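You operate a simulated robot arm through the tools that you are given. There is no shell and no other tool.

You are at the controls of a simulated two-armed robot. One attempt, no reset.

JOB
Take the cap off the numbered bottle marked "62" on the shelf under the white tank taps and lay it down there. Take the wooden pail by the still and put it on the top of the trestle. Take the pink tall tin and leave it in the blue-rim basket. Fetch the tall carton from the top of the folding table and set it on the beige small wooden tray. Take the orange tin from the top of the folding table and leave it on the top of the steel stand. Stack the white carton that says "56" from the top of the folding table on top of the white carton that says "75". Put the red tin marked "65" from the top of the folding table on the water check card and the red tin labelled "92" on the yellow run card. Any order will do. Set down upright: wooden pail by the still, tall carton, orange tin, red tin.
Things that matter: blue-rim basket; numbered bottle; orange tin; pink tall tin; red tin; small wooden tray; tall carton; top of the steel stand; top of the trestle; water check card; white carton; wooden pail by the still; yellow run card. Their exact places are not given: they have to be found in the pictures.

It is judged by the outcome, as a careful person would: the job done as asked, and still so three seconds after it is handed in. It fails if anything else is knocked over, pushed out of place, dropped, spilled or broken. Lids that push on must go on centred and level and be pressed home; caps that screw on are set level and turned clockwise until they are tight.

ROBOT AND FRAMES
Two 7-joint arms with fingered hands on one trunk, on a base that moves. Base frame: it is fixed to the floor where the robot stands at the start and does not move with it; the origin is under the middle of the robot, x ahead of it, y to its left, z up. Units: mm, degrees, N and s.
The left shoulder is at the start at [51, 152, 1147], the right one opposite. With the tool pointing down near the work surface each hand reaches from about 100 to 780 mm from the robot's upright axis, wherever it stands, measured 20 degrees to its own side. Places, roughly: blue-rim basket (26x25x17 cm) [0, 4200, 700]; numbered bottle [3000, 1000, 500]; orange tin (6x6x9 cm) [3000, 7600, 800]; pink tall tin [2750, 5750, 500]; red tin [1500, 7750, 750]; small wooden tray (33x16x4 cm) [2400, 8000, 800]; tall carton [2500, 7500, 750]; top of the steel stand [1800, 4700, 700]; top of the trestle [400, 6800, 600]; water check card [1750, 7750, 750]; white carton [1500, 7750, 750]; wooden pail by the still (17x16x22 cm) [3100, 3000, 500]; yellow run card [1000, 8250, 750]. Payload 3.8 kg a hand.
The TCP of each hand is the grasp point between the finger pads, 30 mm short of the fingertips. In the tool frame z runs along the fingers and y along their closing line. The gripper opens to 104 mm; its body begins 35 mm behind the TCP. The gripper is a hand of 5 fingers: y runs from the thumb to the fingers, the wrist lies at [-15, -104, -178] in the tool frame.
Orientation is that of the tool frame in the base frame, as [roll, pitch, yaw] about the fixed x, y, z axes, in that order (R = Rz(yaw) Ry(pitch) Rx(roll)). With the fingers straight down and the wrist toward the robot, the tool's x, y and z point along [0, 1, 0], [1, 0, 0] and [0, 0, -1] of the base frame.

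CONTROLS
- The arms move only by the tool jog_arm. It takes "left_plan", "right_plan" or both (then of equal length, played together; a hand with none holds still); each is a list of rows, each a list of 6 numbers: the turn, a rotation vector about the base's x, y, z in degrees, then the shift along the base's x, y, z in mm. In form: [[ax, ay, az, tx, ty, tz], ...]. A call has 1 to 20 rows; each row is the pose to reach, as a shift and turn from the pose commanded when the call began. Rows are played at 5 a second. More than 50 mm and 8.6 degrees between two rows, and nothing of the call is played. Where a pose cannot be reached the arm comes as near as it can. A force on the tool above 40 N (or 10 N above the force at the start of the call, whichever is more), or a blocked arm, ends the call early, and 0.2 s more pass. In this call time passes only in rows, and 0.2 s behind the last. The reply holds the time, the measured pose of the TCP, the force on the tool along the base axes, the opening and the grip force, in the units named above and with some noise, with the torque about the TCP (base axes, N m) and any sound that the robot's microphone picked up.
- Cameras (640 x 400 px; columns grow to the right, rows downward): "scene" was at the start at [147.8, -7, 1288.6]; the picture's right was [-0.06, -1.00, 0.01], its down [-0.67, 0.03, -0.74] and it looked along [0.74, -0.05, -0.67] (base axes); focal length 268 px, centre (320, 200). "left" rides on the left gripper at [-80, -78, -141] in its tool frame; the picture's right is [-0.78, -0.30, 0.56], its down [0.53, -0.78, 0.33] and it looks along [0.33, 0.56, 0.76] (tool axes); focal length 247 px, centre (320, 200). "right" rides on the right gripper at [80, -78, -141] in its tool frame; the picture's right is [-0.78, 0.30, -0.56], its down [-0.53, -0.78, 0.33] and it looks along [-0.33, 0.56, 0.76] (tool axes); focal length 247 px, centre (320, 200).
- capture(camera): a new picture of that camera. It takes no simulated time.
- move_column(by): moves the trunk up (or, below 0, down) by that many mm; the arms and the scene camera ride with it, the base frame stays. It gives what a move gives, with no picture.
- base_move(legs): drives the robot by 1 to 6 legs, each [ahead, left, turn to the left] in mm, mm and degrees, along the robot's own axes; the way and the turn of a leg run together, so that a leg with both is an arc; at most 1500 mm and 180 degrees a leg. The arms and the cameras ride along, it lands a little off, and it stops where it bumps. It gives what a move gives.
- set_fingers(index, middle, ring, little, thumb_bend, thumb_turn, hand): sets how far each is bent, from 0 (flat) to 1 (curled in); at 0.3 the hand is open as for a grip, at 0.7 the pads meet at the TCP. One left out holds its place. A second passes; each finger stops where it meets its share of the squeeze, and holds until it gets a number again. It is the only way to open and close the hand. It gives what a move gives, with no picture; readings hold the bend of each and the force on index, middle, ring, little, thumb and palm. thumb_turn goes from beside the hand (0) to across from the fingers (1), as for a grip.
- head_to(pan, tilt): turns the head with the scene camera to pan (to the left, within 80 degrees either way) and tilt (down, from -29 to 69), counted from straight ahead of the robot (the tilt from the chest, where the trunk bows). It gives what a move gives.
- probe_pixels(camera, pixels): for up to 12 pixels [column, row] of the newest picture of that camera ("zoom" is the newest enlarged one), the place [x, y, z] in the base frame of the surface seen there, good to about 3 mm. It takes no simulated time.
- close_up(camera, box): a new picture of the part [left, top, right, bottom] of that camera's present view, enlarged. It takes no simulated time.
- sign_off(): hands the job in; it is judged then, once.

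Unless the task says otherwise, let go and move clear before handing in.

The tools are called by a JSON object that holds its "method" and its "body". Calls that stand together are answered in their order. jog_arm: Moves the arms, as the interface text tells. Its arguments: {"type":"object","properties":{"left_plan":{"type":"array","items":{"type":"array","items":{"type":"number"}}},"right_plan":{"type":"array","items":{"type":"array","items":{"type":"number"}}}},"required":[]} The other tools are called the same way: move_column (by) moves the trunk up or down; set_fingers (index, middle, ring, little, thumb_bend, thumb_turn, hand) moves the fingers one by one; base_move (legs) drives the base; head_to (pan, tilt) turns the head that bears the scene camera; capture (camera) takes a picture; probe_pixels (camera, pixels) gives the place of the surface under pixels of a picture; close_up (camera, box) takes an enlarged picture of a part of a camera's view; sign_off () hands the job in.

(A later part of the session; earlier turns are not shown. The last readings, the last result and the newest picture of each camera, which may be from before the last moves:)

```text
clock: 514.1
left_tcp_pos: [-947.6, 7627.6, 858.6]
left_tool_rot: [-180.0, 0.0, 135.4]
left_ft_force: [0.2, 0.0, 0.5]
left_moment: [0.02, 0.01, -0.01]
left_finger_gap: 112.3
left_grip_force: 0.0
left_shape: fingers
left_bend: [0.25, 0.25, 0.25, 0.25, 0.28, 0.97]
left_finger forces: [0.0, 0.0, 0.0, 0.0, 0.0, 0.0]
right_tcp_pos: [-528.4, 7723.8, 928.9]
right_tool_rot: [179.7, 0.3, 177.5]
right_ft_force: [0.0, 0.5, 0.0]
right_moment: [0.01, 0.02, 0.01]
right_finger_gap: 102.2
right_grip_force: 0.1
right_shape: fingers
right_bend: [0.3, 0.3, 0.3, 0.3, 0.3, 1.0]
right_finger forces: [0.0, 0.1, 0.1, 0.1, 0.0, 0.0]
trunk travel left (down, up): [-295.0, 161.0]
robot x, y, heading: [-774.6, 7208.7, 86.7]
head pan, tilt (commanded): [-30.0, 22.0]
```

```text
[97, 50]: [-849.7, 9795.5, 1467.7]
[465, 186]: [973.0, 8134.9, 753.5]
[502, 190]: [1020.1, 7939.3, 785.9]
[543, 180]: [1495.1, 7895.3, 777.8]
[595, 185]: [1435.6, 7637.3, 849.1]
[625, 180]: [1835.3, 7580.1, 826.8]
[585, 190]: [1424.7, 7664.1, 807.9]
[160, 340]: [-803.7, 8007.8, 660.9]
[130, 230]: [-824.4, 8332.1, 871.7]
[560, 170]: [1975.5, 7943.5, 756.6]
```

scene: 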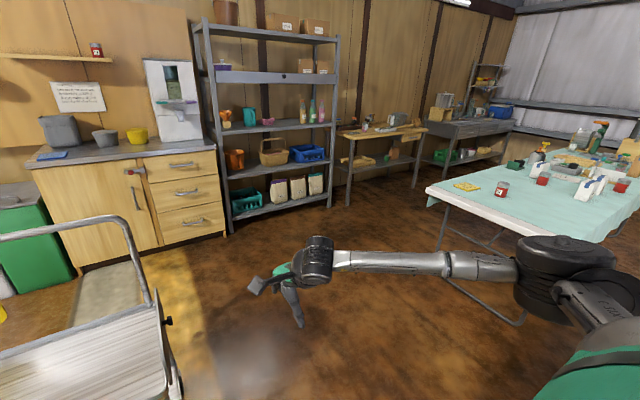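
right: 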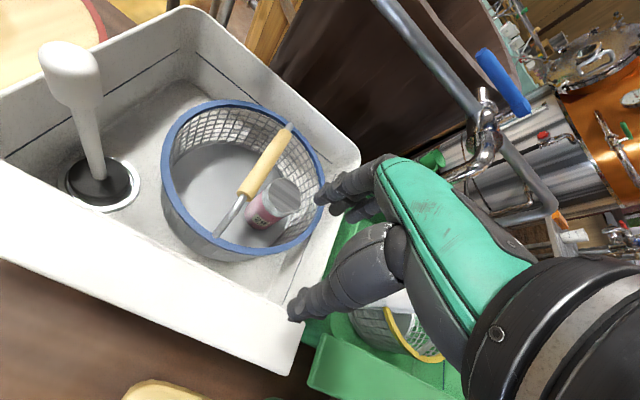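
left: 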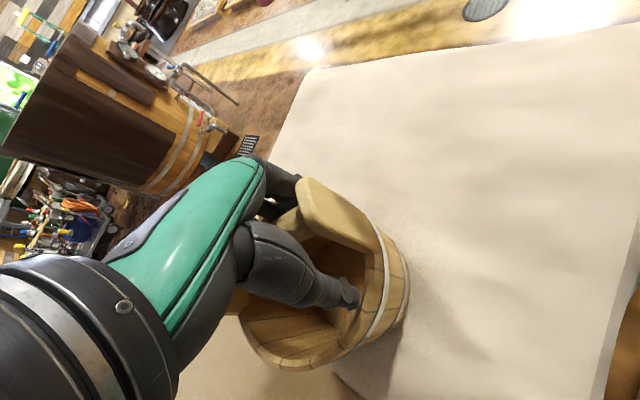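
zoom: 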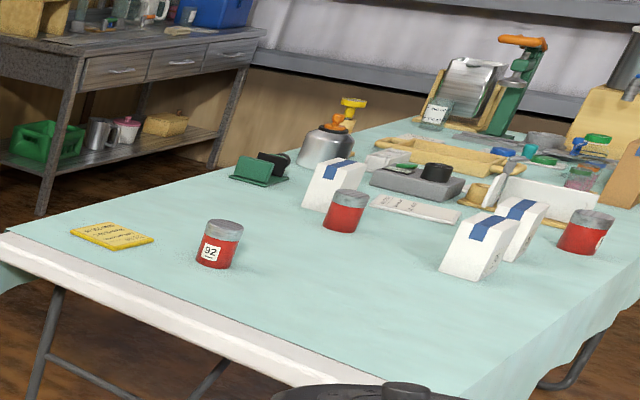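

Red tin "92" is at [1020,7939] and the yellow run card at [973,8135], both at the west end of the table. I'll go there and face east.

{"method": "base_move", "body": {"legs": [[430, -1060, 0], [0, 0, -86.7], [0, 500, 0]]}}

{"method": "head_to", "body": {"pan": -10, "tilt": 35}}

{"method": "capture", "body": {"camera": "scene"}}

```text
clock: 526.2
left_tcp_pos: [737.8, 8256.6, 858.1]
left_tool_rot: [-179.8, 0.1, 47.8]
left_ft_force: [0.0, -0.1, -0.2]
left_moment: [-0.01, 0.03, 0.0]
left_finger_gap: 112.2
left_grip_force: 0.0
left_shape: fingers
left_bend: [0.25, 0.25, 0.25, 0.25, 0.28, 0.97]
left_finger forces: [0.0, 0.1, 0.1, 0.1, 0.1, 0.0]
right_tcp_pos: [850.0, 7844.0, 928.0]
right_tool_rot: [179.7, 0.3, 89.9]
right_ft_force: [-0.9, 0.3, 0.2]
right_moment: [-0.02, 0.01, -0.02]
right_finger_gap: 102.0
right_grip_force: 0.0
right_shape: fingers
right_bend: [0.3, 0.3, 0.3, 0.3, 0.3, 1.0]
right_finger forces: [0.0, 0.0, 0.0, 0.1, 0.0, 0.0]
trunk travel left (down, up): [-295.0, 161.0]
robot x, y, heading: [324.8, 8067.4, -1.0]
head pan, tilt (commanded): [-30.0, 22.0]
```

```text
clock: 527.0
left_tcp_pos: [738.0, 8256.9, 858.8]
left_tool_rot: [-179.9, -0.1, 47.8]
left_ft_force: [-0.2, -0.3, 0.0]
left_moment: [0.0, -0.01, 0.0]
left_finger_gap: 112.3
left_grip_force: 0.0
left_shape: fingers
left_bend: [0.25, 0.25, 0.25, 0.25, 0.28, 0.97]
left_finger forces: [0.1, 0.0, 0.1, 0.0, 0.0, 0.0]
right_tcp_pos: [851.6, 7842.8, 927.7]
right_tool_rot: [179.6, 0.3, 89.9]
right_ft_force: [1.2, 0.6, -1.1]
right_moment: [0.03, -0.01, -0.01]
right_finger_gap: 102.3
right_grip_force: 0.0
right_shape: fingers
right_bend: [0.3, 0.3, 0.3, 0.3, 0.3, 1.0]
right_finger forces: [0.1, 0.0, 0.0, 0.0, 0.0, 0.0]
trunk travel left (down, up): [-295.0, 161.0]
robot x, y, heading: [328.4, 8065.9, -0.7]
head pan, tilt (commanded): [-10.0, 35.0]
```

```text
taken
```

scene: 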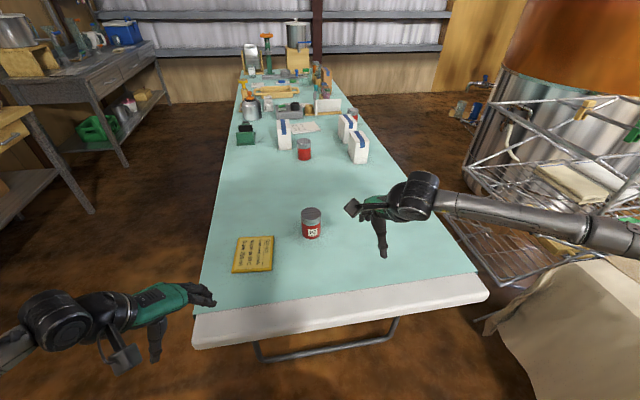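

A clean view: red tin "92" at (312,224), yellow card at (253,254). I'll zoom and probe both.

{"method": "close_up", "body": {"camera": "scene", "box": [210, 190, 370, 290]}}

{"method": "probe_pixels", "body": {"camera": "zoom", "pixels": [[408, 88], [408, 125], [408, 185], [368, 120], [447, 120], [175, 255], [110, 200], [255, 195], [92, 325], [245, 325], [400, 75]]}}

```text
4.00 times, centred on (290, 240) of scene
```

zoom: 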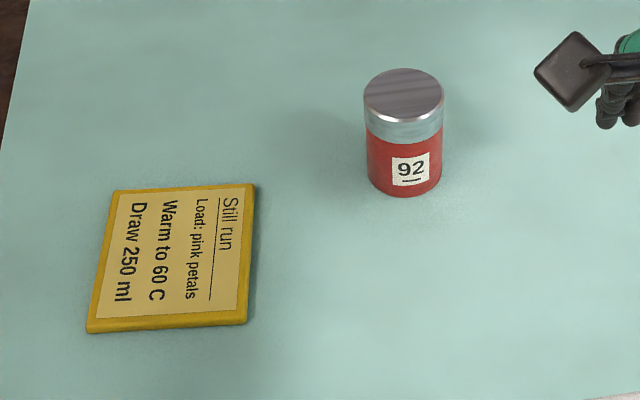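

```text
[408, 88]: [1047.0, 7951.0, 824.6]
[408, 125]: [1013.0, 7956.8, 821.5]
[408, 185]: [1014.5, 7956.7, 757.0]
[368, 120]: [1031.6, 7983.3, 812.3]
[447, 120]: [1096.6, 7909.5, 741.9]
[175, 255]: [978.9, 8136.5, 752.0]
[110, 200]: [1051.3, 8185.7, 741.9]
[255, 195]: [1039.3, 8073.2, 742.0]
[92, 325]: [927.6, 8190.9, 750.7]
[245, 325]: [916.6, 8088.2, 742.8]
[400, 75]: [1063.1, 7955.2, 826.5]
```

Tin centre [1041,7955], top z 825, ~56 mm wide; card centre [980,8137], top z 752. I'll close in and use the right hand from above.

{"method": "base_move", "body": {"legs": [[230, 60, 0.7]]}}

{"method": "capture", "body": {"camera": "right"}}

{"method": "probe_pixels", "body": {"camera": "right", "pixels": [[250, 260], [280, 250], [300, 260], [320, 250], [270, 280], [240, 240]]}}

```text
clock: 528.8
left_tcp_pos: [963.9, 8321.7, 858.5]
left_tool_rot: [-179.9, 0.0, 48.5]
left_ft_force: [0.4, 0.3, 0.2]
left_moment: [-0.02, 0.02, 0.01]
left_finger_gap: 112.0
left_grip_force: 0.1
left_shape: fingers
left_bend: [0.25, 0.25, 0.25, 0.25, 0.28, 0.97]
left_finger forces: [0.0, 0.0, 0.0, 0.0, 0.1, 0.1]
right_tcp_pos: [1083.2, 7909.8, 927.5]
right_tool_rot: [179.7, 0.4, 90.6]
right_ft_force: [-0.1, 0.9, -0.2]
right_moment: [0.0, -0.03, -0.03]
right_finger_gap: 102.2
right_grip_force: 0.0
right_shape: fingers
right_bend: [0.3, 0.3, 0.3, 0.3, 0.3, 1.0]
right_finger forces: [0.0, 0.0, 0.1, 0.0, 0.0, 0.0]
trunk travel left (down, up): [-295.0, 161.0]
robot x, y, heading: [558.2, 8124.2, -0.1]
head pan, tilt (commanded): [-10.0, 35.0]
```

```text
taken
```

right: 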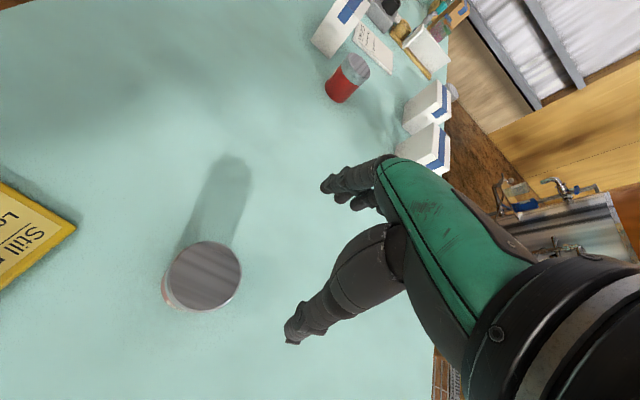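

```text
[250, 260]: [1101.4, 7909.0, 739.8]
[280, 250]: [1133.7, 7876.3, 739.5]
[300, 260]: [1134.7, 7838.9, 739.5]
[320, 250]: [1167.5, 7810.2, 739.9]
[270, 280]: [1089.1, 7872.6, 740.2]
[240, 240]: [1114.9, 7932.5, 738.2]
```

{"method": "probe_pixels", "body": {"camera": "right", "pixels": [[204, 275], [175, 275], [235, 270], [210, 247], [195, 303], [25, 235], [60, 225]]}}

```text
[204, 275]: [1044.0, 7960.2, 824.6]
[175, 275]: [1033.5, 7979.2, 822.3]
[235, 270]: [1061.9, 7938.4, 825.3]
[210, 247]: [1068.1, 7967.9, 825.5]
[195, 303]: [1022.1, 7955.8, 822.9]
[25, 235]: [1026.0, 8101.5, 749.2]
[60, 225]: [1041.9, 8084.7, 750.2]
```

Tin centre [1044,7959]. I'll move over it and descend to grip it near the top.

{"method": "jog_arm", "body": {"right_plan": [[0, 0, 0, -20, 25, 0], [0, 0, 0, -39, 49, -10], [0, 0, 0, -39, 49, -55], [0, 0, 0, -39, 49, -95], [0, 0, 0, -39, 49, -127]]}}

{"method": "set_fingers", "body": {"hand": "right", "index": 0.55, "middle": 0.55, "ring": 0.5, "little": 0.45, "thumb_bend": 0.55}}

{"method": "set_fingers", "body": {"hand": "right", "index": 0.68, "middle": 0.7, "thumb_bend": 0.68}}

{"method": "close_up", "body": {"camera": "right", "box": [180, 140, 460, 340]}}

```text
clock: 530.0
left_tcp_pos: [964.3, 8322.0, 858.5]
left_tool_rot: [-180.0, 0.0, 48.6]
left_ft_force: [0.0, -0.6, 0.0]
left_moment: [0.0, 0.02, 0.01]
left_finger_gap: 112.1
left_grip_force: 0.0
left_shape: fingers
left_bend: [0.25, 0.25, 0.25, 0.25, 0.28, 0.97]
left_finger forces: [0.1, 0.0, 0.1, 0.0, 0.0, 0.0]
right_tcp_pos: [1042.0, 7955.4, 800.8]
right_tool_rot: [179.7, 0.5, 90.9]
right_ft_force: [-0.7, 0.4, 0.9]
right_moment: [0.01, 0.03, -0.01]
right_finger_gap: 102.7
right_grip_force: 0.1
right_shape: fingers
right_bend: [0.3, 0.3, 0.3, 0.3, 0.3, 1.0]
right_finger forces: [0.2, 0.0, 0.0, 0.0, 0.0, 0.0]
trunk travel left (down, up): [-295.0, 161.0]
robot x, y, heading: [557.9, 8127.8, -0.2]
head pan, tilt (commanded): [-10.0, 35.0]
```

```text
clock: 531.0
left_tcp_pos: [964.9, 8322.6, 858.4]
left_tool_rot: [-180.0, 0.0, 48.6]
left_ft_force: [1.1, 0.3, -0.1]
left_moment: [-0.01, -0.02, 0.01]
left_finger_gap: 112.1
left_grip_force: 0.1
left_shape: fingers
left_bend: [0.25, 0.25, 0.25, 0.25, 0.28, 0.97]
left_finger forces: [0.0, 0.1, 0.0, 0.0, 0.1, 0.0]
right_tcp_pos: [1042.1, 7955.1, 800.8]
right_tool_rot: [179.6, 0.4, 90.7]
right_ft_force: [0.4, -0.5, 0.6]
right_moment: [-0.02, -0.11, 0.02]
right_finger_gap: 59.8
right_grip_force: 17.7
right_shape: fingers
right_bend: [0.46, 0.51, 0.5, 0.45, 0.5, 1.0]
right_finger forces: [14.5, 3.5, 0.0, 0.0, 17.5, 0.1]
trunk travel left (down, up): [-295.0, 161.0]
robot x, y, heading: [556.9, 8123.4, 0.1]
head pan, tilt (commanded): [-10.0, 35.0]
```

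```text
clock: 532.0
left_tcp_pos: [965.1, 8321.7, 858.9]
left_tool_rot: [-179.9, 0.0, 48.7]
left_ft_force: [-1.0, 0.3, 0.2]
left_moment: [-0.03, 0.0, 0.0]
left_finger_gap: 112.0
left_grip_force: 0.1
left_shape: fingers
left_bend: [0.25, 0.25, 0.25, 0.25, 0.28, 0.97]
left_finger forces: [0.0, 0.0, 0.0, 0.0, 0.1, 0.1]
right_tcp_pos: [1042.5, 7955.6, 802.0]
right_tool_rot: [179.7, 0.4, 90.7]
right_ft_force: [0.6, -0.6, -0.3]
right_moment: [-0.08, -0.07, -0.03]
right_finger_gap: 56.7
right_grip_force: 22.2
right_shape: fingers
right_bend: [0.45, 0.53, 0.5, 0.45, 0.53, 1.0]
right_finger forces: [15.0, 6.5, 0.0, 0.0, 22.5, 0.1]
trunk travel left (down, up): [-295.0, 161.0]
robot x, y, heading: [556.6, 8122.7, -0.2]
head pan, tilt (commanded): [-10.0, 35.0]
```

```text
2.00 times, centred on (320, 240) of right
```

zoom: 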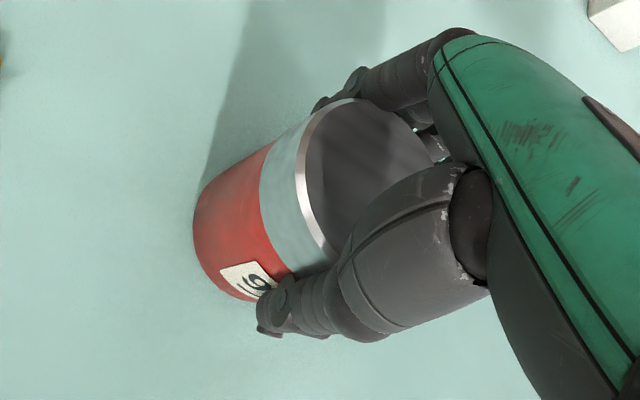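

Good grip. I'll lift 40 mm, carry it over the card and lower it.

{"method": "jog_arm", "body": {"right_plan": [[0, 0, 0, 0, 0, 20], [0, 0, 0, 0, 0, 42], [0, 0, 0, -15, 42, 42], [0, 0, 0, -30, 85, 42], [0, 0, 0, -47, 130, 42], [0, 0, 0, -64, 178, 42], [0, 0, 0, -64, 178, 30], [0, 0, 0, -64, 178, 20]]}}

{"method": "capture", "body": {"camera": "scene"}}

{"method": "close_up", "body": {"camera": "scene", "box": [220, 240, 440, 390]}}

{"method": "capture", "body": {"camera": "right"}}

```text
refused: row 6 steps farther than a row can; nothing moved
```

```text
taken
```

scene: 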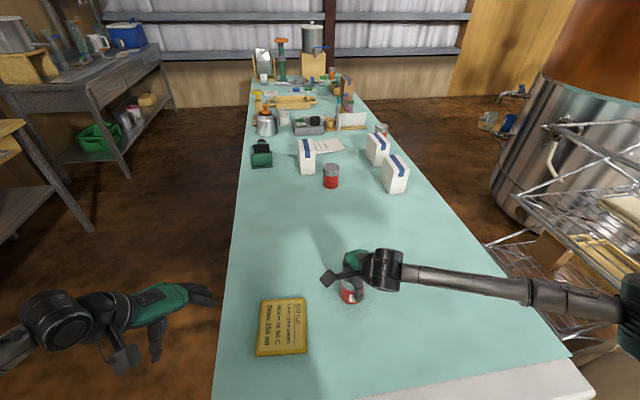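

```text
2.67 times, centred on (330, 315) of scene
```

zoom: 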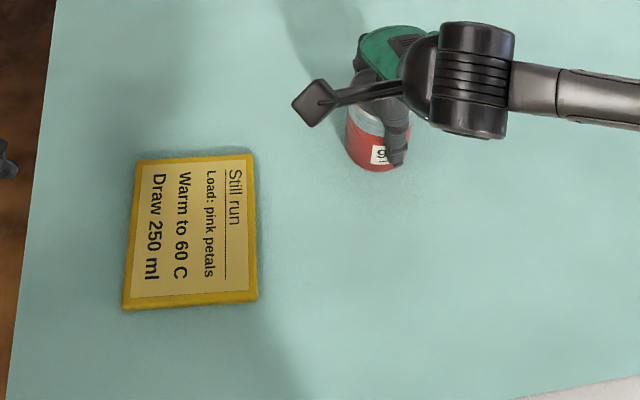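

```text
taken
```

right: 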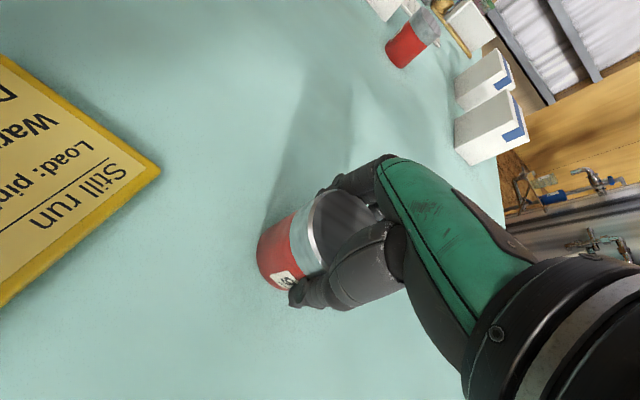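

A row was a hair too long. I'll re-probe the card's corners and resend with smaller steps.

{"method": "probe_pixels", "body": {"camera": "zoom", "pixels": [[140, 162], [250, 157], [254, 292], [128, 300], [190, 230]]}}

{"method": "jog_arm", "body": {"right_plan": [[0, 0, 0, 0, 0, 20], [0, 0, 0, 0, 0, 42], [0, 0, 0, -13, 36, 42], [0, 0, 0, -26, 72, 42], [0, 0, 0, -39, 108, 42], [0, 0, 0, -52, 144, 42], [0, 0, 0, -64, 178, 42], [0, 0, 0, -64, 178, 30], [0, 0, 0, -64, 178, 20]]}}

{"method": "close_up", "body": {"camera": "scene", "box": [200, 220, 400, 390]}}

{"method": "capture", "body": {"camera": "right"}}

```text
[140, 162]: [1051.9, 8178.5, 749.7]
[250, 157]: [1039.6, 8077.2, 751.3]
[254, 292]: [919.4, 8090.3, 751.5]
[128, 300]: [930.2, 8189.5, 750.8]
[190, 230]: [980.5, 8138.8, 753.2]
```

```text
clock: 534.0
left_tcp_pos: [964.6, 8322.5, 857.8]
left_tool_rot: [-179.9, 0.0, 48.6]
left_ft_force: [-0.4, -0.2, 0.0]
left_moment: [-0.04, -0.02, 0.02]
left_finger_gap: 111.9
left_grip_force: 0.0
left_shape: fingers
left_bend: [0.25, 0.25, 0.25, 0.25, 0.28, 0.97]
left_finger forces: [0.1, 0.0, 0.0, 0.0, 0.1, 0.0]
right_tcp_pos: [978.8, 8135.9, 823.6]
right_tool_rot: [179.7, 0.4, 90.6]
right_ft_force: [-1.2, -0.2, -1.1]
right_moment: [-0.02, -0.03, -0.01]
right_finger_gap: 56.9
right_grip_force: 20.4
right_shape: fingers
right_bend: [0.45, 0.53, 0.5, 0.45, 0.53, 1.0]
right_finger forces: [13.8, 5.7, 0.0, 0.0, 20.7, 0.0]
trunk travel left (down, up): [-295.0, 161.0]
robot x, y, heading: [558.1, 8126.2, -0.0]
head pan, tilt (commanded): [-10.0, 35.0]
```

```text
2.35 times, centred on (300, 305) of scene
```

zoom: 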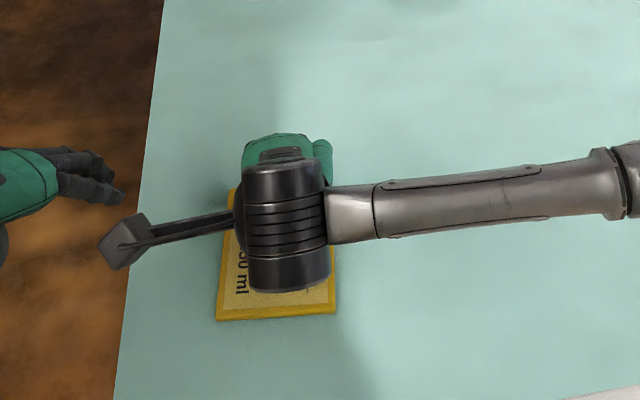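

```text
taken
```

right: 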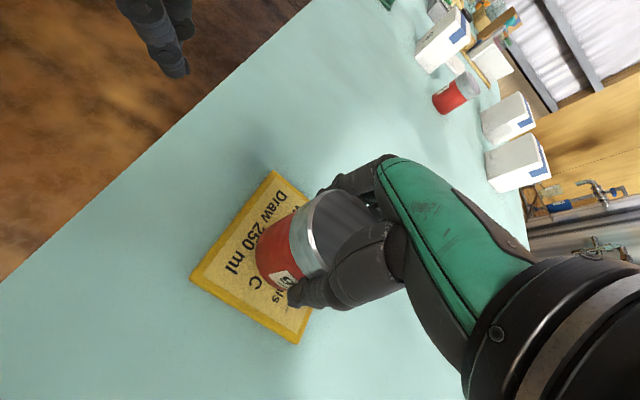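

The tin is over the middle of the card. I'll lower to contact and release.

{"method": "jog_arm", "body": {"right_plan": [[0, 0, 0, 2, -3, -5], [0, 0, 0, 3, -4, -8], [0, 0, 0, 3, -4, -10], [0, 0, 0, 3, -4, -12]]}}

{"method": "set_fingers", "body": {"hand": "right", "index": 0.4, "middle": 0.4, "ring": 0.4, "little": 0.4, "thumb_bend": 0.4}}

{"method": "set_fingers", "body": {"hand": "right", "index": 0.3, "middle": 0.3, "ring": 0.3, "little": 0.3, "thumb_bend": 0.3}}

{"method": "jog_arm", "body": {"right_plan": [[0, 0, 0, 0, 0, 20], [0, 0, 0, 0, 0, 55], [0, 0, 0, 0, 0, 95], [0, 0, 0, 0, 0, 120], [0, 0, 0, 0, -40, 130], [0, 0, 0, 0, -85, 130], [0, 0, 0, 0, -130, 130], [0, 0, 0, 0, -175, 130]]}}

{"method": "capture", "body": {"camera": "scene"}}

{"method": "close_up", "body": {"camera": "scene", "box": [200, 220, 400, 390]}}

```text
clock: 535.0
left_tcp_pos: [963.3, 8321.6, 860.1]
left_tool_rot: [-179.9, 0.0, 48.6]
left_ft_force: [0.4, 0.1, 0.7]
left_moment: [0.02, 0.03, -0.03]
left_finger_gap: 111.9
left_grip_force: 0.1
left_shape: fingers
left_bend: [0.25, 0.25, 0.25, 0.25, 0.28, 0.97]
left_finger forces: [0.1, 0.1, 0.1, 0.0, 0.0, 0.0]
right_tcp_pos: [983.3, 8133.4, 810.2]
right_tool_rot: [179.6, 0.3, 90.7]
right_ft_force: [-1.3, 0.4, 4.5]
right_moment: [-0.07, -0.14, 0.01]
right_finger_gap: 56.5
right_grip_force: 21.6
right_shape: fingers
right_bend: [0.45, 0.53, 0.5, 0.45, 0.53, 1.0]
right_finger forces: [14.1, 6.2, 0.1, 0.0, 21.4, 0.1]
trunk travel left (down, up): [-295.0, 161.0]
robot x, y, heading: [557.3, 8120.9, -0.2]
head pan, tilt (commanded): [-10.0, 35.0]
```

```text
clock: 536.0
left_tcp_pos: [964.1, 8321.8, 858.9]
left_tool_rot: [180.0, 0.0, 48.6]
left_ft_force: [-1.0, -0.3, -0.1]
left_moment: [-0.03, 0.0, 0.02]
left_finger_gap: 112.3
left_grip_force: 0.1
left_shape: fingers
left_bend: [0.25, 0.25, 0.25, 0.25, 0.28, 0.97]
left_finger forces: [0.0, 0.0, 0.0, 0.0, 0.0, 0.0]
right_tcp_pos: [983.7, 8131.8, 807.9]
right_tool_rot: [179.6, 0.4, 90.8]
right_ft_force: [-0.2, 1.4, 3.5]
right_moment: [0.0, 0.03, -0.02]
right_finger_gap: 78.4
right_grip_force: 1.4
right_shape: fingers
right_bend: [0.4, 0.4, 0.4, 0.4, 0.4, 1.0]
right_finger forces: [1.4, 0.0, 0.0, 0.0, 1.9, 0.0]
trunk travel left (down, up): [-295.0, 161.0]
robot x, y, heading: [556.4, 8124.6, 0.1]
head pan, tilt (commanded): [-10.0, 35.0]
```

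```text
clock: 537.0
left_tcp_pos: [964.5, 8322.0, 858.3]
left_tool_rot: [-179.9, 0.1, 48.6]
left_ft_force: [0.1, -0.5, 0.4]
left_moment: [-0.03, -0.02, 0.0]
left_finger_gap: 111.8
left_grip_force: 0.1
left_shape: fingers
left_bend: [0.25, 0.25, 0.25, 0.25, 0.28, 0.97]
left_finger forces: [0.1, 0.1, 0.0, 0.0, 0.0, 0.0]
right_tcp_pos: [982.8, 8131.3, 809.0]
right_tool_rot: [179.7, 0.4, 90.7]
right_ft_force: [-0.1, -0.6, -0.1]
right_moment: [0.0, 0.0, -0.01]
right_finger_gap: 102.2
right_grip_force: 0.1
right_shape: fingers
right_bend: [0.3, 0.3, 0.3, 0.3, 0.3, 1.0]
right_finger forces: [0.1, 0.1, 0.0, 0.1, 0.1, 0.0]
trunk travel left (down, up): [-295.0, 161.0]
robot x, y, heading: [557.6, 8125.8, -0.0]
head pan, tilt (commanded): [-10.0, 35.0]
```

```text
clock: 538.8
left_tcp_pos: [963.5, 8321.1, 859.0]
left_tool_rot: [-179.9, 0.0, 48.8]
left_ft_force: [0.2, -0.2, -0.4]
left_moment: [0.02, -0.02, 0.0]
left_finger_gap: 112.0
left_grip_force: 0.0
left_shape: fingers
left_bend: [0.25, 0.25, 0.25, 0.25, 0.28, 0.97]
left_finger forces: [0.0, 0.1, 0.0, 0.1, 0.0, 0.0]
right_tcp_pos: [985.9, 7958.4, 939.6]
right_tool_rot: [179.7, 0.3, 90.8]
right_ft_force: [-0.1, -0.7, 0.5]
right_moment: [0.04, 0.01, 0.0]
right_finger_gap: 102.5
right_grip_force: 0.0
right_shape: fingers
right_bend: [0.3, 0.3, 0.3, 0.3, 0.3, 1.0]
right_finger forces: [0.0, 0.0, 0.0, 0.0, 0.1, 0.2]
trunk travel left (down, up): [-295.0, 161.0]
robot x, y, heading: [555.8, 8126.5, -0.1]
head pan, tilt (commanded): [-10.0, 35.0]
```

```text
taken
```

scene: 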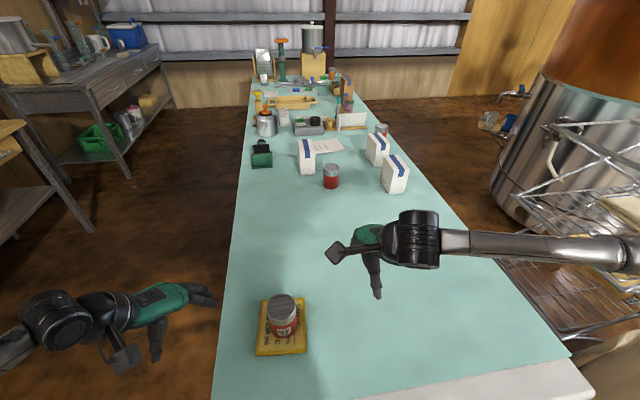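

```text
2.35 times, centred on (300, 305) of scene
```

zoom: 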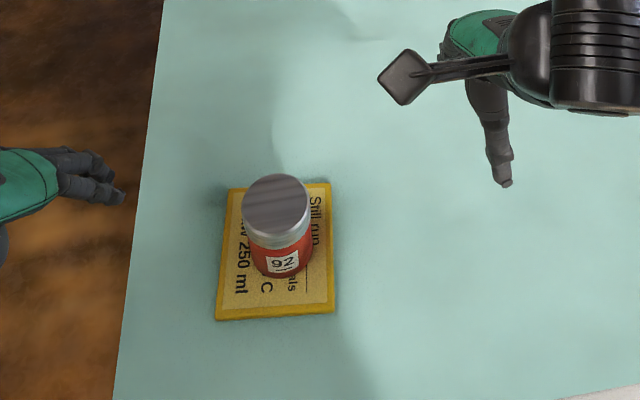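

Red tin 92 stands on the yellow run card. Next I'll zoom on the group of cartons, red tins and the white card further along.

{"method": "close_up", "body": {"camera": "scene", "box": [240, 70, 430, 210]}}

{"method": "probe_pixels", "body": {"camera": "zoom", "pixels": [[303, 325], [303, 375], [225, 270], [225, 340], [290, 255], [340, 245], [465, 260], [525, 300], [520, 365], [475, 205], [430, 180], [250, 120]]}}

```text
2.86 times, centred on (335, 140) of scene
```

zoom: 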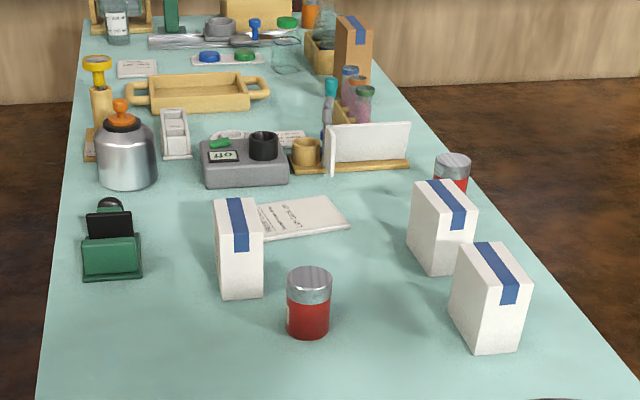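

```text
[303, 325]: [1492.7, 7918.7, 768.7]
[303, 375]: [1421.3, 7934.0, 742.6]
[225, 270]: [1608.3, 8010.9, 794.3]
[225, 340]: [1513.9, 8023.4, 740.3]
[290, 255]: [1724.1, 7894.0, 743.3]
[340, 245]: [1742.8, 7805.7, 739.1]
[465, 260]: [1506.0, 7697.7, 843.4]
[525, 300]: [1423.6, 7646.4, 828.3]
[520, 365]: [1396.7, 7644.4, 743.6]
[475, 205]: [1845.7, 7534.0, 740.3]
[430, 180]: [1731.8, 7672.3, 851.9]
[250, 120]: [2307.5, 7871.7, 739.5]
```

Layout is clear: "75" and another carton are near the front edge (y≈7650–7700), a third carton at [1608,8011], a red tin at [1500,7918], a white card at ≈[1735,7850]. I'll go to the north side of the table to read labels and work there.

{"method": "base_move", "body": {"legs": [[-220, 0, 0], [0, 640, 0], [1230, 0, 0], [0, 0, -90]]}}

{"method": "head_to", "body": {"pan": 0, "tilt": 32}}

{"method": "capture", "body": {"camera": "scene"}}

```text
clock: 553.3
left_tcp_pos: [1744.9, 8369.1, 858.2]
left_tool_rot: [-179.8, 0.1, -41.7]
left_ft_force: [-0.1, 0.4, 0.0]
left_moment: [0.0, 0.01, 0.01]
left_finger_gap: 111.9
left_grip_force: 0.1
left_shape: fingers
left_bend: [0.25, 0.25, 0.25, 0.25, 0.28, 0.97]
left_finger forces: [0.0, 0.0, 0.1, 0.0, 0.1, 0.0]
right_tcp_pos: [1383.9, 8347.1, 938.3]
right_tool_rot: [179.7, 0.3, 0.4]
right_ft_force: [0.7, 0.2, -0.1]
right_moment: [-0.04, 0.01, 0.01]
right_finger_gap: 102.2
right_grip_force: 0.0
right_shape: fingers
right_bend: [0.3, 0.3, 0.3, 0.3, 0.3, 1.0]
right_finger forces: [0.0, 0.0, 0.1, 0.0, 0.0, 0.1]
trunk travel left (down, up): [-295.0, 161.0]
robot x, y, heading: [1553.1, 8774.2, -90.5]
head pan, tilt (commanded): [-10.0, 35.0]
```

```text
clock: 554.0
left_tcp_pos: [1745.8, 8369.0, 859.3]
left_tool_rot: [-179.9, 0.1, -41.7]
left_ft_force: [0.5, 0.8, 1.2]
left_moment: [0.0, -0.04, -0.02]
left_finger_gap: 112.1
left_grip_force: 0.2
left_shape: fingers
left_bend: [0.25, 0.25, 0.25, 0.25, 0.28, 0.97]
left_finger forces: [0.1, 0.0, 0.0, 0.0, 0.1, 0.0]
right_tcp_pos: [1383.2, 8347.2, 939.0]
right_tool_rot: [179.6, 0.4, 0.4]
right_ft_force: [0.3, 0.6, -0.1]
right_moment: [-0.02, 0.03, -0.02]
right_finger_gap: 102.6
right_grip_force: 0.1
right_shape: fingers
right_bend: [0.3, 0.3, 0.3, 0.3, 0.3, 1.0]
right_finger forces: [0.0, 0.0, 0.0, 0.1, 0.1, 0.0]
trunk travel left (down, up): [-295.0, 161.0]
robot x, y, heading: [1549.6, 8774.9, -90.4]
head pan, tilt (commanded): [0.0, 32.0]
```

```text
taken
```

scene: 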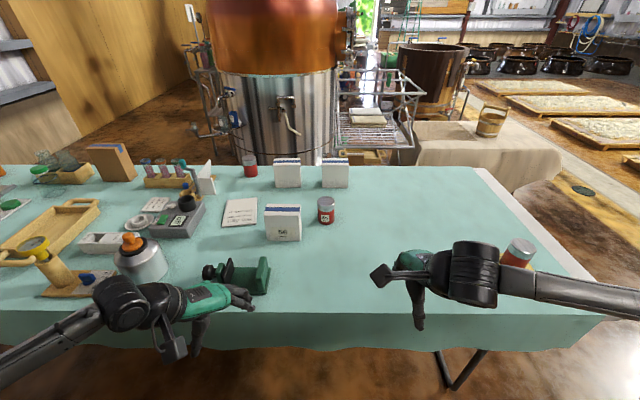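

Good view from the north. I'll zoom to read the labels on the carton (283,222), tin (326,210) and card (240,212).

{"method": "close_up", "body": {"camera": "scene", "box": [200, 140, 370, 260]}}

{"method": "probe_pixels", "body": {"camera": "zoom", "pixels": [[475, 200], [475, 245], [475, 300], [448, 240], [505, 240], [310, 230], [310, 365], [250, 300], [375, 300], [150, 265], [90, 225], [215, 215]]}}

```text
3.33 times, centred on (285, 200) of scene
```

zoom: 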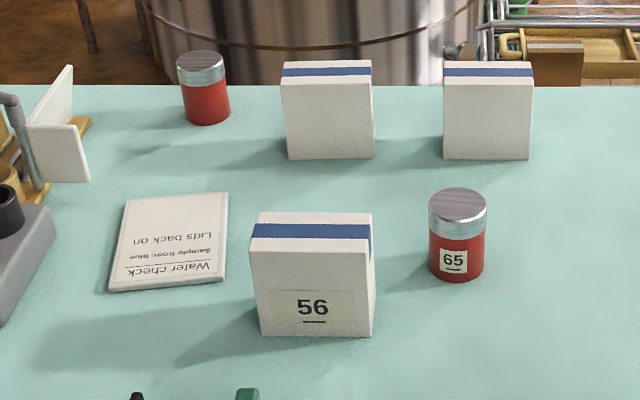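

```text
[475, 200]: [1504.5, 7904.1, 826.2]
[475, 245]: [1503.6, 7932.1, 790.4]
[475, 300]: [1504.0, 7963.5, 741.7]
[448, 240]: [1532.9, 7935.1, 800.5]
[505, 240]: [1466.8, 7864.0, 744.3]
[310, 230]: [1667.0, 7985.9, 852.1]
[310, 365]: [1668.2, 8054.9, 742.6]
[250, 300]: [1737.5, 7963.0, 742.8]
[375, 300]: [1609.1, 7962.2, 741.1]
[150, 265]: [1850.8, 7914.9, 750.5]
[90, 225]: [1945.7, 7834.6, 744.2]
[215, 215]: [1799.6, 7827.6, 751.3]
```

Confirmed: carton "56", red tin "65" at [1505,7905], and the "Water check" card near [1835,7870]. I'll come up to the table edge with the right hand in line with tin 65, and probe the card's corners.

{"method": "probe_pixels", "body": {"camera": "zoom", "pixels": [[128, 203], [224, 196], [219, 277], [113, 286], [170, 240], [255, 235], [368, 235], [255, 215], [365, 215]]}}

{"method": "base_move", "body": {"legs": [[225, 120, 0.4]]}}

{"method": "capture", "body": {"camera": "right"}}

{"method": "capture", "body": {"camera": "scene"}}

```text
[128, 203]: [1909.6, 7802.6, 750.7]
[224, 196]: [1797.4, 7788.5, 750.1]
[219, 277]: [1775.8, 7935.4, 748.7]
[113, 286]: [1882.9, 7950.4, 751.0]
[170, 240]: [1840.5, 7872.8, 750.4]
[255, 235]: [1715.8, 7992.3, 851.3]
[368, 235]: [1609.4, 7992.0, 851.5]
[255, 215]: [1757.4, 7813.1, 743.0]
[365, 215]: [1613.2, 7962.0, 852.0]
```

```text
clock: 555.9
left_tcp_pos: [1863.7, 8147.0, 858.3]
left_tool_rot: [-179.9, -0.1, -41.4]
left_ft_force: [-0.2, -1.0, 0.2]
left_moment: [0.01, 0.02, 0.02]
left_finger_gap: 112.0
left_grip_force: 0.0
left_shape: fingers
left_bend: [0.25, 0.25, 0.25, 0.25, 0.28, 0.97]
left_finger forces: [0.0, 0.0, 0.0, 0.0, 0.0, 0.0]
right_tcp_pos: [1503.5, 8125.6, 938.7]
right_tool_rot: [179.8, 0.3, 0.8]
right_ft_force: [0.2, 0.5, 0.2]
right_moment: [0.02, 0.0, -0.02]
right_finger_gap: 102.4
right_grip_force: 0.0
right_shape: fingers
right_bend: [0.3, 0.3, 0.3, 0.3, 0.3, 1.0]
right_finger forces: [0.0, 0.1, 0.0, 0.1, 0.1, 0.1]
trunk travel left (down, up): [-295.0, 161.0]
robot x, y, heading: [1667.1, 8551.5, -90.1]
head pan, tilt (commanded): [0.0, 32.0]
```

```text
taken
```

right: 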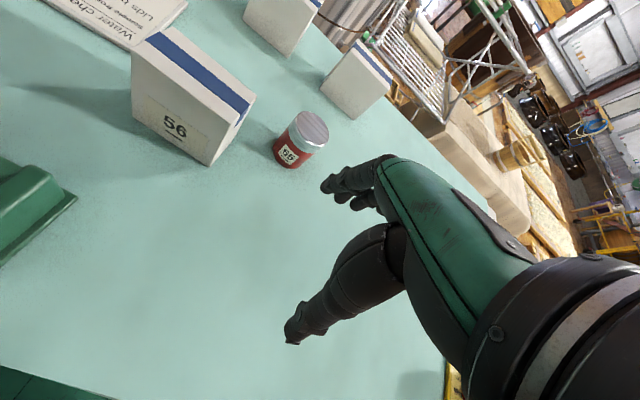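

```text
taken
```

scene: 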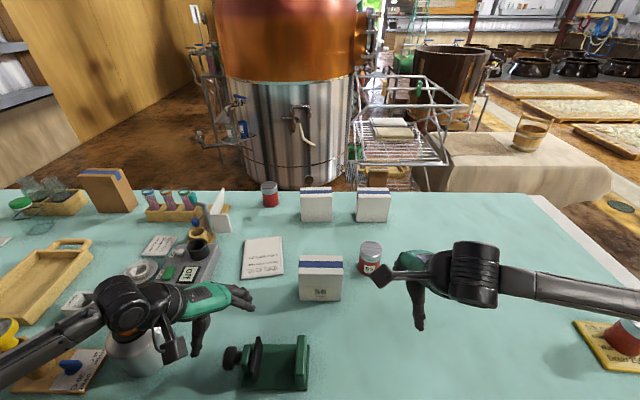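

The card's centre is [1841,7869]. I'll raise the left hand out of the way and bring the right hand over tin 65.

{"method": "jog_arm", "body": {"right_plan": [[0, 0, 0, 0, -44, 0], [0, 0, 0, 0, -88, 0], [0, 0, 0, 1, -132, 0], [0, 0, 0, 1, -176, 0], [0, 0, 0, 1.5, -220, 0]], "left_plan": [[0, 0, 0, 0, 10, 20], [0, 0, 0, 0, 20, 40], [0, 0, 0, 0, 30, 60], [0, 0, 0, 0, 40, 80], [0, 0, 0, 0, 50, 100]]}}

{"method": "capture", "body": {"camera": "right"}}

{"method": "probe_pixels", "body": {"camera": "right", "pixels": [[250, 250], [270, 250], [290, 250], [300, 255], [310, 250], [330, 260], [350, 255], [365, 257]]}}

```text
clock: 557.1
left_tcp_pos: [1862.6, 8193.2, 956.4]
left_tool_rot: [-179.8, 0.1, -41.5]
left_ft_force: [0.1, -0.4, 0.5]
left_moment: [0.02, 0.02, 0.04]
left_finger_gap: 112.4
left_grip_force: 0.0
left_shape: fingers
left_bend: [0.25, 0.25, 0.25, 0.25, 0.28, 0.97]
left_finger forces: [0.0, 0.1, 0.1, 0.0, 0.0, 0.0]
right_tcp_pos: [1505.5, 7908.8, 937.0]
right_tool_rot: [179.8, 0.4, 0.7]
right_ft_force: [0.4, 0.5, 0.4]
right_moment: [0.05, 0.01, 0.03]
right_finger_gap: 102.6
right_grip_force: 0.0
right_shape: fingers
right_bend: [0.3, 0.3, 0.3, 0.3, 0.3, 1.0]
right_finger forces: [0.0, 0.0, 0.0, 0.1, 0.1, 0.0]
trunk travel left (down, up): [-295.0, 161.0]
robot x, y, heading: [1668.6, 8553.6, -89.9]
head pan, tilt (commanded): [0.0, 32.0]
```

```text
taken
```

right: 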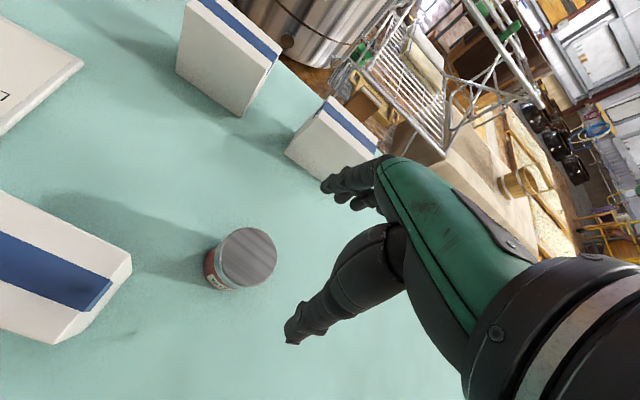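

```text
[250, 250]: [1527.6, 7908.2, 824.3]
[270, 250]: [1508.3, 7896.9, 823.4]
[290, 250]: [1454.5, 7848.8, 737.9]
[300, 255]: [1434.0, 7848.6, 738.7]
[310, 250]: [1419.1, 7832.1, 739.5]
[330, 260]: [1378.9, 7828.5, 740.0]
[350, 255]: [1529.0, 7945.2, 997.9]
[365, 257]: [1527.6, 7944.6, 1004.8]
```

{"method": "probe_pixels", "body": {"camera": "right", "pixels": [[248, 257], [225, 258], [272, 258], [248, 232], [247, 284]]}}

```text
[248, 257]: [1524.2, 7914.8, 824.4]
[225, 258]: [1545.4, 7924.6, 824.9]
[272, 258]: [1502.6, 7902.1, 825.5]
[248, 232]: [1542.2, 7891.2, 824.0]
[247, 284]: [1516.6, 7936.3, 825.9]
```

Tin 65's centre is [1525,7914]. I'll correct by 20 mm, descend and grip.

{"method": "jog_arm", "body": {"right_plan": [[0, 0, 0, 19.5, 5, -10], [0, 0, 0, 19.5, 5, -50], [0, 0, 0, 19.5, 5, -90], [0, 0, 0, 19.5, 5, -120], [0, 0, 0, 19.5, 5, -136]]}}

{"method": "set_fingers", "body": {"hand": "right", "index": 0.55, "middle": 0.55, "ring": 0.5, "little": 0.45, "thumb_bend": 0.55}}

{"method": "set_fingers", "body": {"hand": "right", "index": 0.68, "middle": 0.7, "thumb_bend": 0.68}}

{"method": "close_up", "body": {"camera": "right", "box": [180, 140, 460, 340]}}

```text
clock: 558.3
left_tcp_pos: [1863.3, 8193.6, 956.7]
left_tool_rot: [-180.0, 0.0, -41.4]
left_ft_force: [0.1, -0.2, 0.0]
left_moment: [-0.02, -0.04, 0.0]
left_finger_gap: 112.3
left_grip_force: 0.0
left_shape: fingers
left_bend: [0.25, 0.25, 0.25, 0.25, 0.28, 0.97]
left_finger forces: [0.1, 0.1, 0.0, 0.0, 0.0, 0.0]
right_tcp_pos: [1525.1, 7910.2, 801.4]
right_tool_rot: [179.7, 0.3, 0.7]
right_ft_force: [0.1, -0.1, 0.8]
right_moment: [-0.04, 0.02, -0.02]
right_finger_gap: 102.6
right_grip_force: 0.0
right_shape: fingers
right_bend: [0.3, 0.3, 0.3, 0.3, 0.3, 1.0]
right_finger forces: [0.0, 0.0, 0.0, 0.0, 0.1, 0.0]
trunk travel left (down, up): [-295.0, 161.0]
robot x, y, heading: [1671.4, 8552.7, -90.1]
head pan, tilt (commanded): [0.0, 32.0]
```

```text
clock: 559.3
left_tcp_pos: [1863.1, 8194.5, 956.8]
left_tool_rot: [-179.9, -0.1, -41.4]
left_ft_force: [0.1, -0.7, 0.0]
left_moment: [-0.01, 0.01, 0.03]
left_finger_gap: 112.1
left_grip_force: 0.1
left_shape: fingers
left_bend: [0.25, 0.25, 0.25, 0.25, 0.28, 0.97]
left_finger forces: [0.0, 0.0, 0.0, 0.1, 0.0, 0.0]
right_tcp_pos: [1524.7, 7910.5, 801.2]
right_tool_rot: [179.9, 0.4, 0.7]
right_ft_force: [-0.4, 0.2, 0.3]
right_moment: [-0.06, -0.05, -0.01]
right_finger_gap: 59.9
right_grip_force: 15.9
right_shape: fingers
right_bend: [0.47, 0.51, 0.5, 0.45, 0.49, 1.0]
right_finger forces: [12.5, 3.2, 0.1, 0.0, 16.1, 0.0]
trunk travel left (down, up): [-295.0, 161.0]
robot x, y, heading: [1668.4, 8552.7, -90.1]
head pan, tilt (commanded): [0.0, 32.0]
```

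```text
clock: 560.3
left_tcp_pos: [1862.7, 8195.0, 957.8]
left_tool_rot: [-179.8, 0.0, -41.4]
left_ft_force: [0.1, 0.3, -0.7]
left_moment: [-0.02, -0.03, 0.01]
left_finger_gap: 112.3
left_grip_force: 0.0
left_shape: fingers
left_bend: [0.25, 0.25, 0.25, 0.25, 0.28, 0.97]
left_finger forces: [0.1, 0.0, 0.0, 0.0, 0.1, 0.0]
right_tcp_pos: [1525.4, 7909.7, 801.7]
right_tool_rot: [179.9, 0.4, 0.7]
right_ft_force: [0.1, -0.2, 0.8]
right_moment: [-0.04, 0.06, 0.0]
right_finger_gap: 57.1
right_grip_force: 22.2
right_shape: fingers
right_bend: [0.45, 0.53, 0.5, 0.45, 0.54, 1.0]
right_finger forces: [13.8, 7.6, 0.1, 0.0, 23.6, 0.0]
trunk travel left (down, up): [-295.0, 161.0]
robot x, y, heading: [1669.5, 8554.2, -90.2]
head pan, tilt (commanded): [0.0, 32.0]
```

```text
2.00 times, centred on (320, 240) of right
```

zoom: 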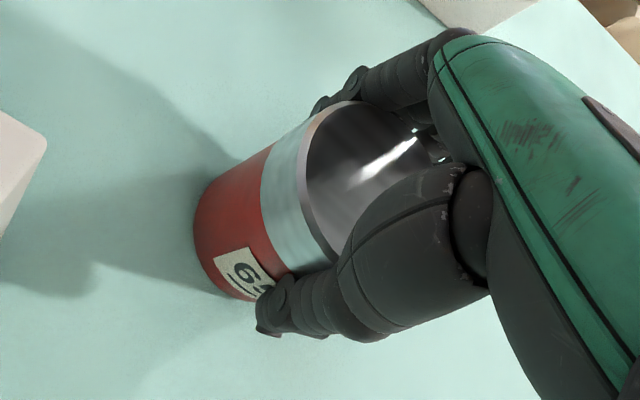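

Firm grip. I'll lift it well above the carton and strafe the base left so the tin comes over the Water check card.

{"method": "jog_arm", "body": {"right_plan": [[0, 0, 0, 0, 0, 30], [0, 0, 0, 0, 0, 75], [0, 0, 0, 0, 0, 115], [0, 0, 0, 0, 0, 145]]}}

{"method": "base_move", "body": {"legs": [[0, 314, 0]]}}

{"method": "capture", "body": {"camera": "right"}}

{"method": "capture", "body": {"camera": "scene"}}

```text
clock: 561.3
left_tcp_pos: [1863.4, 8194.4, 957.3]
left_tool_rot: [179.9, 0.0, -41.4]
left_ft_force: [-0.1, -0.7, -0.1]
left_moment: [0.02, 0.02, -0.01]
left_finger_gap: 111.9
left_grip_force: 0.0
left_shape: fingers
left_bend: [0.25, 0.25, 0.25, 0.25, 0.28, 0.97]
left_finger forces: [0.1, 0.0, 0.0, 0.0, 0.0, 0.0]
right_tcp_pos: [1525.5, 7909.7, 946.1]
right_tool_rot: [179.8, 0.5, 0.7]
right_ft_force: [0.2, 0.9, -0.7]
right_moment: [0.03, -0.01, -0.03]
right_finger_gap: 57.2
right_grip_force: 22.2
right_shape: fingers
right_bend: [0.45, 0.53, 0.5, 0.45, 0.54, 1.0]
right_finger forces: [13.6, 6.8, 0.0, 0.1, 22.5, 0.0]
trunk travel left (down, up): [-295.0, 161.0]
robot x, y, heading: [1671.5, 8550.1, -90.1]
head pan, tilt (commanded): [0.0, 32.0]
```

```text
clock: 563.4
left_tcp_pos: [2183.3, 8194.4, 956.5]
left_tool_rot: [-179.9, 0.0, -41.2]
left_ft_force: [-0.4, 0.2, 0.2]
left_moment: [0.0, 0.03, 0.02]
left_finger_gap: 112.1
left_grip_force: 0.1
left_shape: fingers
left_bend: [0.25, 0.25, 0.25, 0.25, 0.28, 0.97]
left_finger forces: [0.1, 0.0, 0.0, 0.1, 0.0, 0.1]
right_tcp_pos: [1845.4, 7908.8, 944.6]
right_tool_rot: [179.8, 0.3, 0.6]
right_ft_force: [-0.3, -0.5, -1.7]
right_moment: [0.02, 0.01, -0.01]
right_finger_gap: 57.1
right_grip_force: 21.7
right_shape: fingers
right_bend: [0.45, 0.53, 0.5, 0.45, 0.54, 1.0]
right_finger forces: [13.7, 6.8, 0.0, 0.0, 22.5, 0.0]
trunk travel left (down, up): [-295.0, 161.0]
robot x, y, heading: [1987.7, 8551.8, -90.1]
head pan, tilt (commanded): [0.0, 32.0]
```

```text
taken
```

right: 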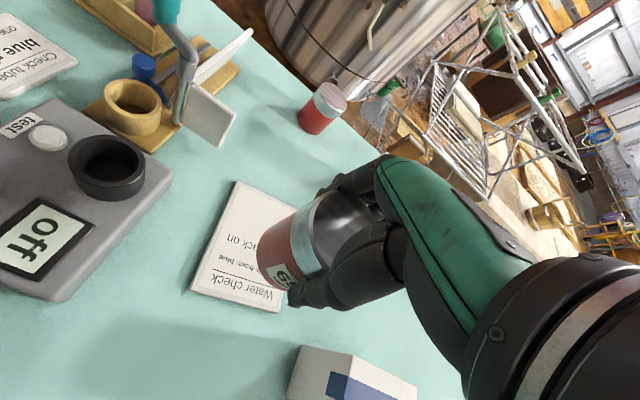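

```text
taken
```

scene: 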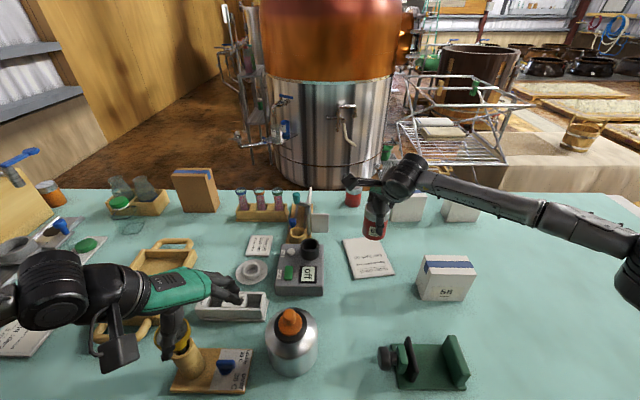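

The tin is beside the card's centre. I'll move 44 mm forward and lower it.

{"method": "jog_arm", "body": {"right_plan": [[0, 0, 0, -2, -22, 0], [0, 0, 0, -4, -44, 0], [0, 0, 0, -4, -44, -40], [0, 0, 0, -4, -44, -80], [0, 0, 0, -4, -44, -110], [0, 0, 0, -4, -44, -124]]}}

{"method": "capture", "body": {"camera": "right"}}

{"method": "close_up", "body": {"camera": "scene", "box": [300, 170, 460, 310]}}

```text
clock: 564.8
left_tcp_pos: [2182.8, 8194.1, 958.3]
left_tool_rot: [-179.9, 0.1, -41.3]
left_ft_force: [-0.2, 0.1, -0.9]
left_moment: [0.01, -0.02, -0.01]
left_finger_gap: 112.3
left_grip_force: 0.1
left_shape: fingers
left_bend: [0.25, 0.25, 0.25, 0.25, 0.28, 0.97]
left_finger forces: [0.0, 0.0, 0.0, 0.0, 0.0, 0.1]
right_tcp_pos: [1845.4, 7862.7, 822.0]
right_tool_rot: [179.8, 0.4, 0.8]
right_ft_force: [-0.1, -0.1, -1.6]
right_moment: [-0.01, -0.04, 0.01]
right_finger_gap: 56.9
right_grip_force: 21.1
right_shape: fingers
right_bend: [0.45, 0.53, 0.5, 0.45, 0.54, 1.0]
right_finger forces: [13.3, 6.7, 0.1, 0.0, 22.1, 0.1]
trunk travel left (down, up): [-295.0, 161.0]
robot x, y, heading: [1989.0, 8551.7, -90.2]
head pan, tilt (commanded): [0.0, 32.0]
```

```text
taken
```

right: 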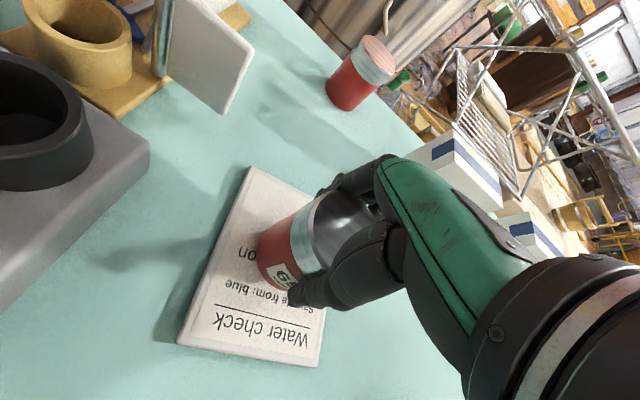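

```text
2.86 times, centred on (380, 240) of scene
```

zoom: 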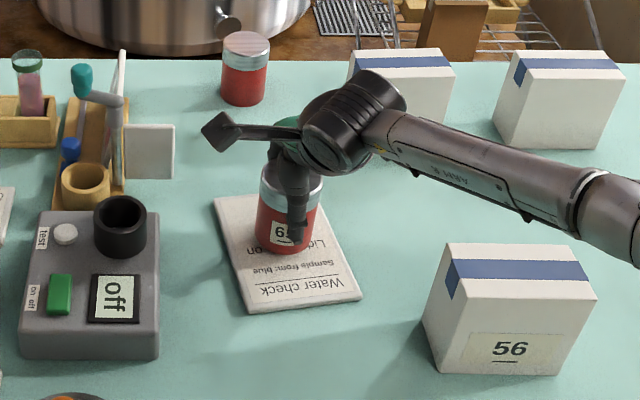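

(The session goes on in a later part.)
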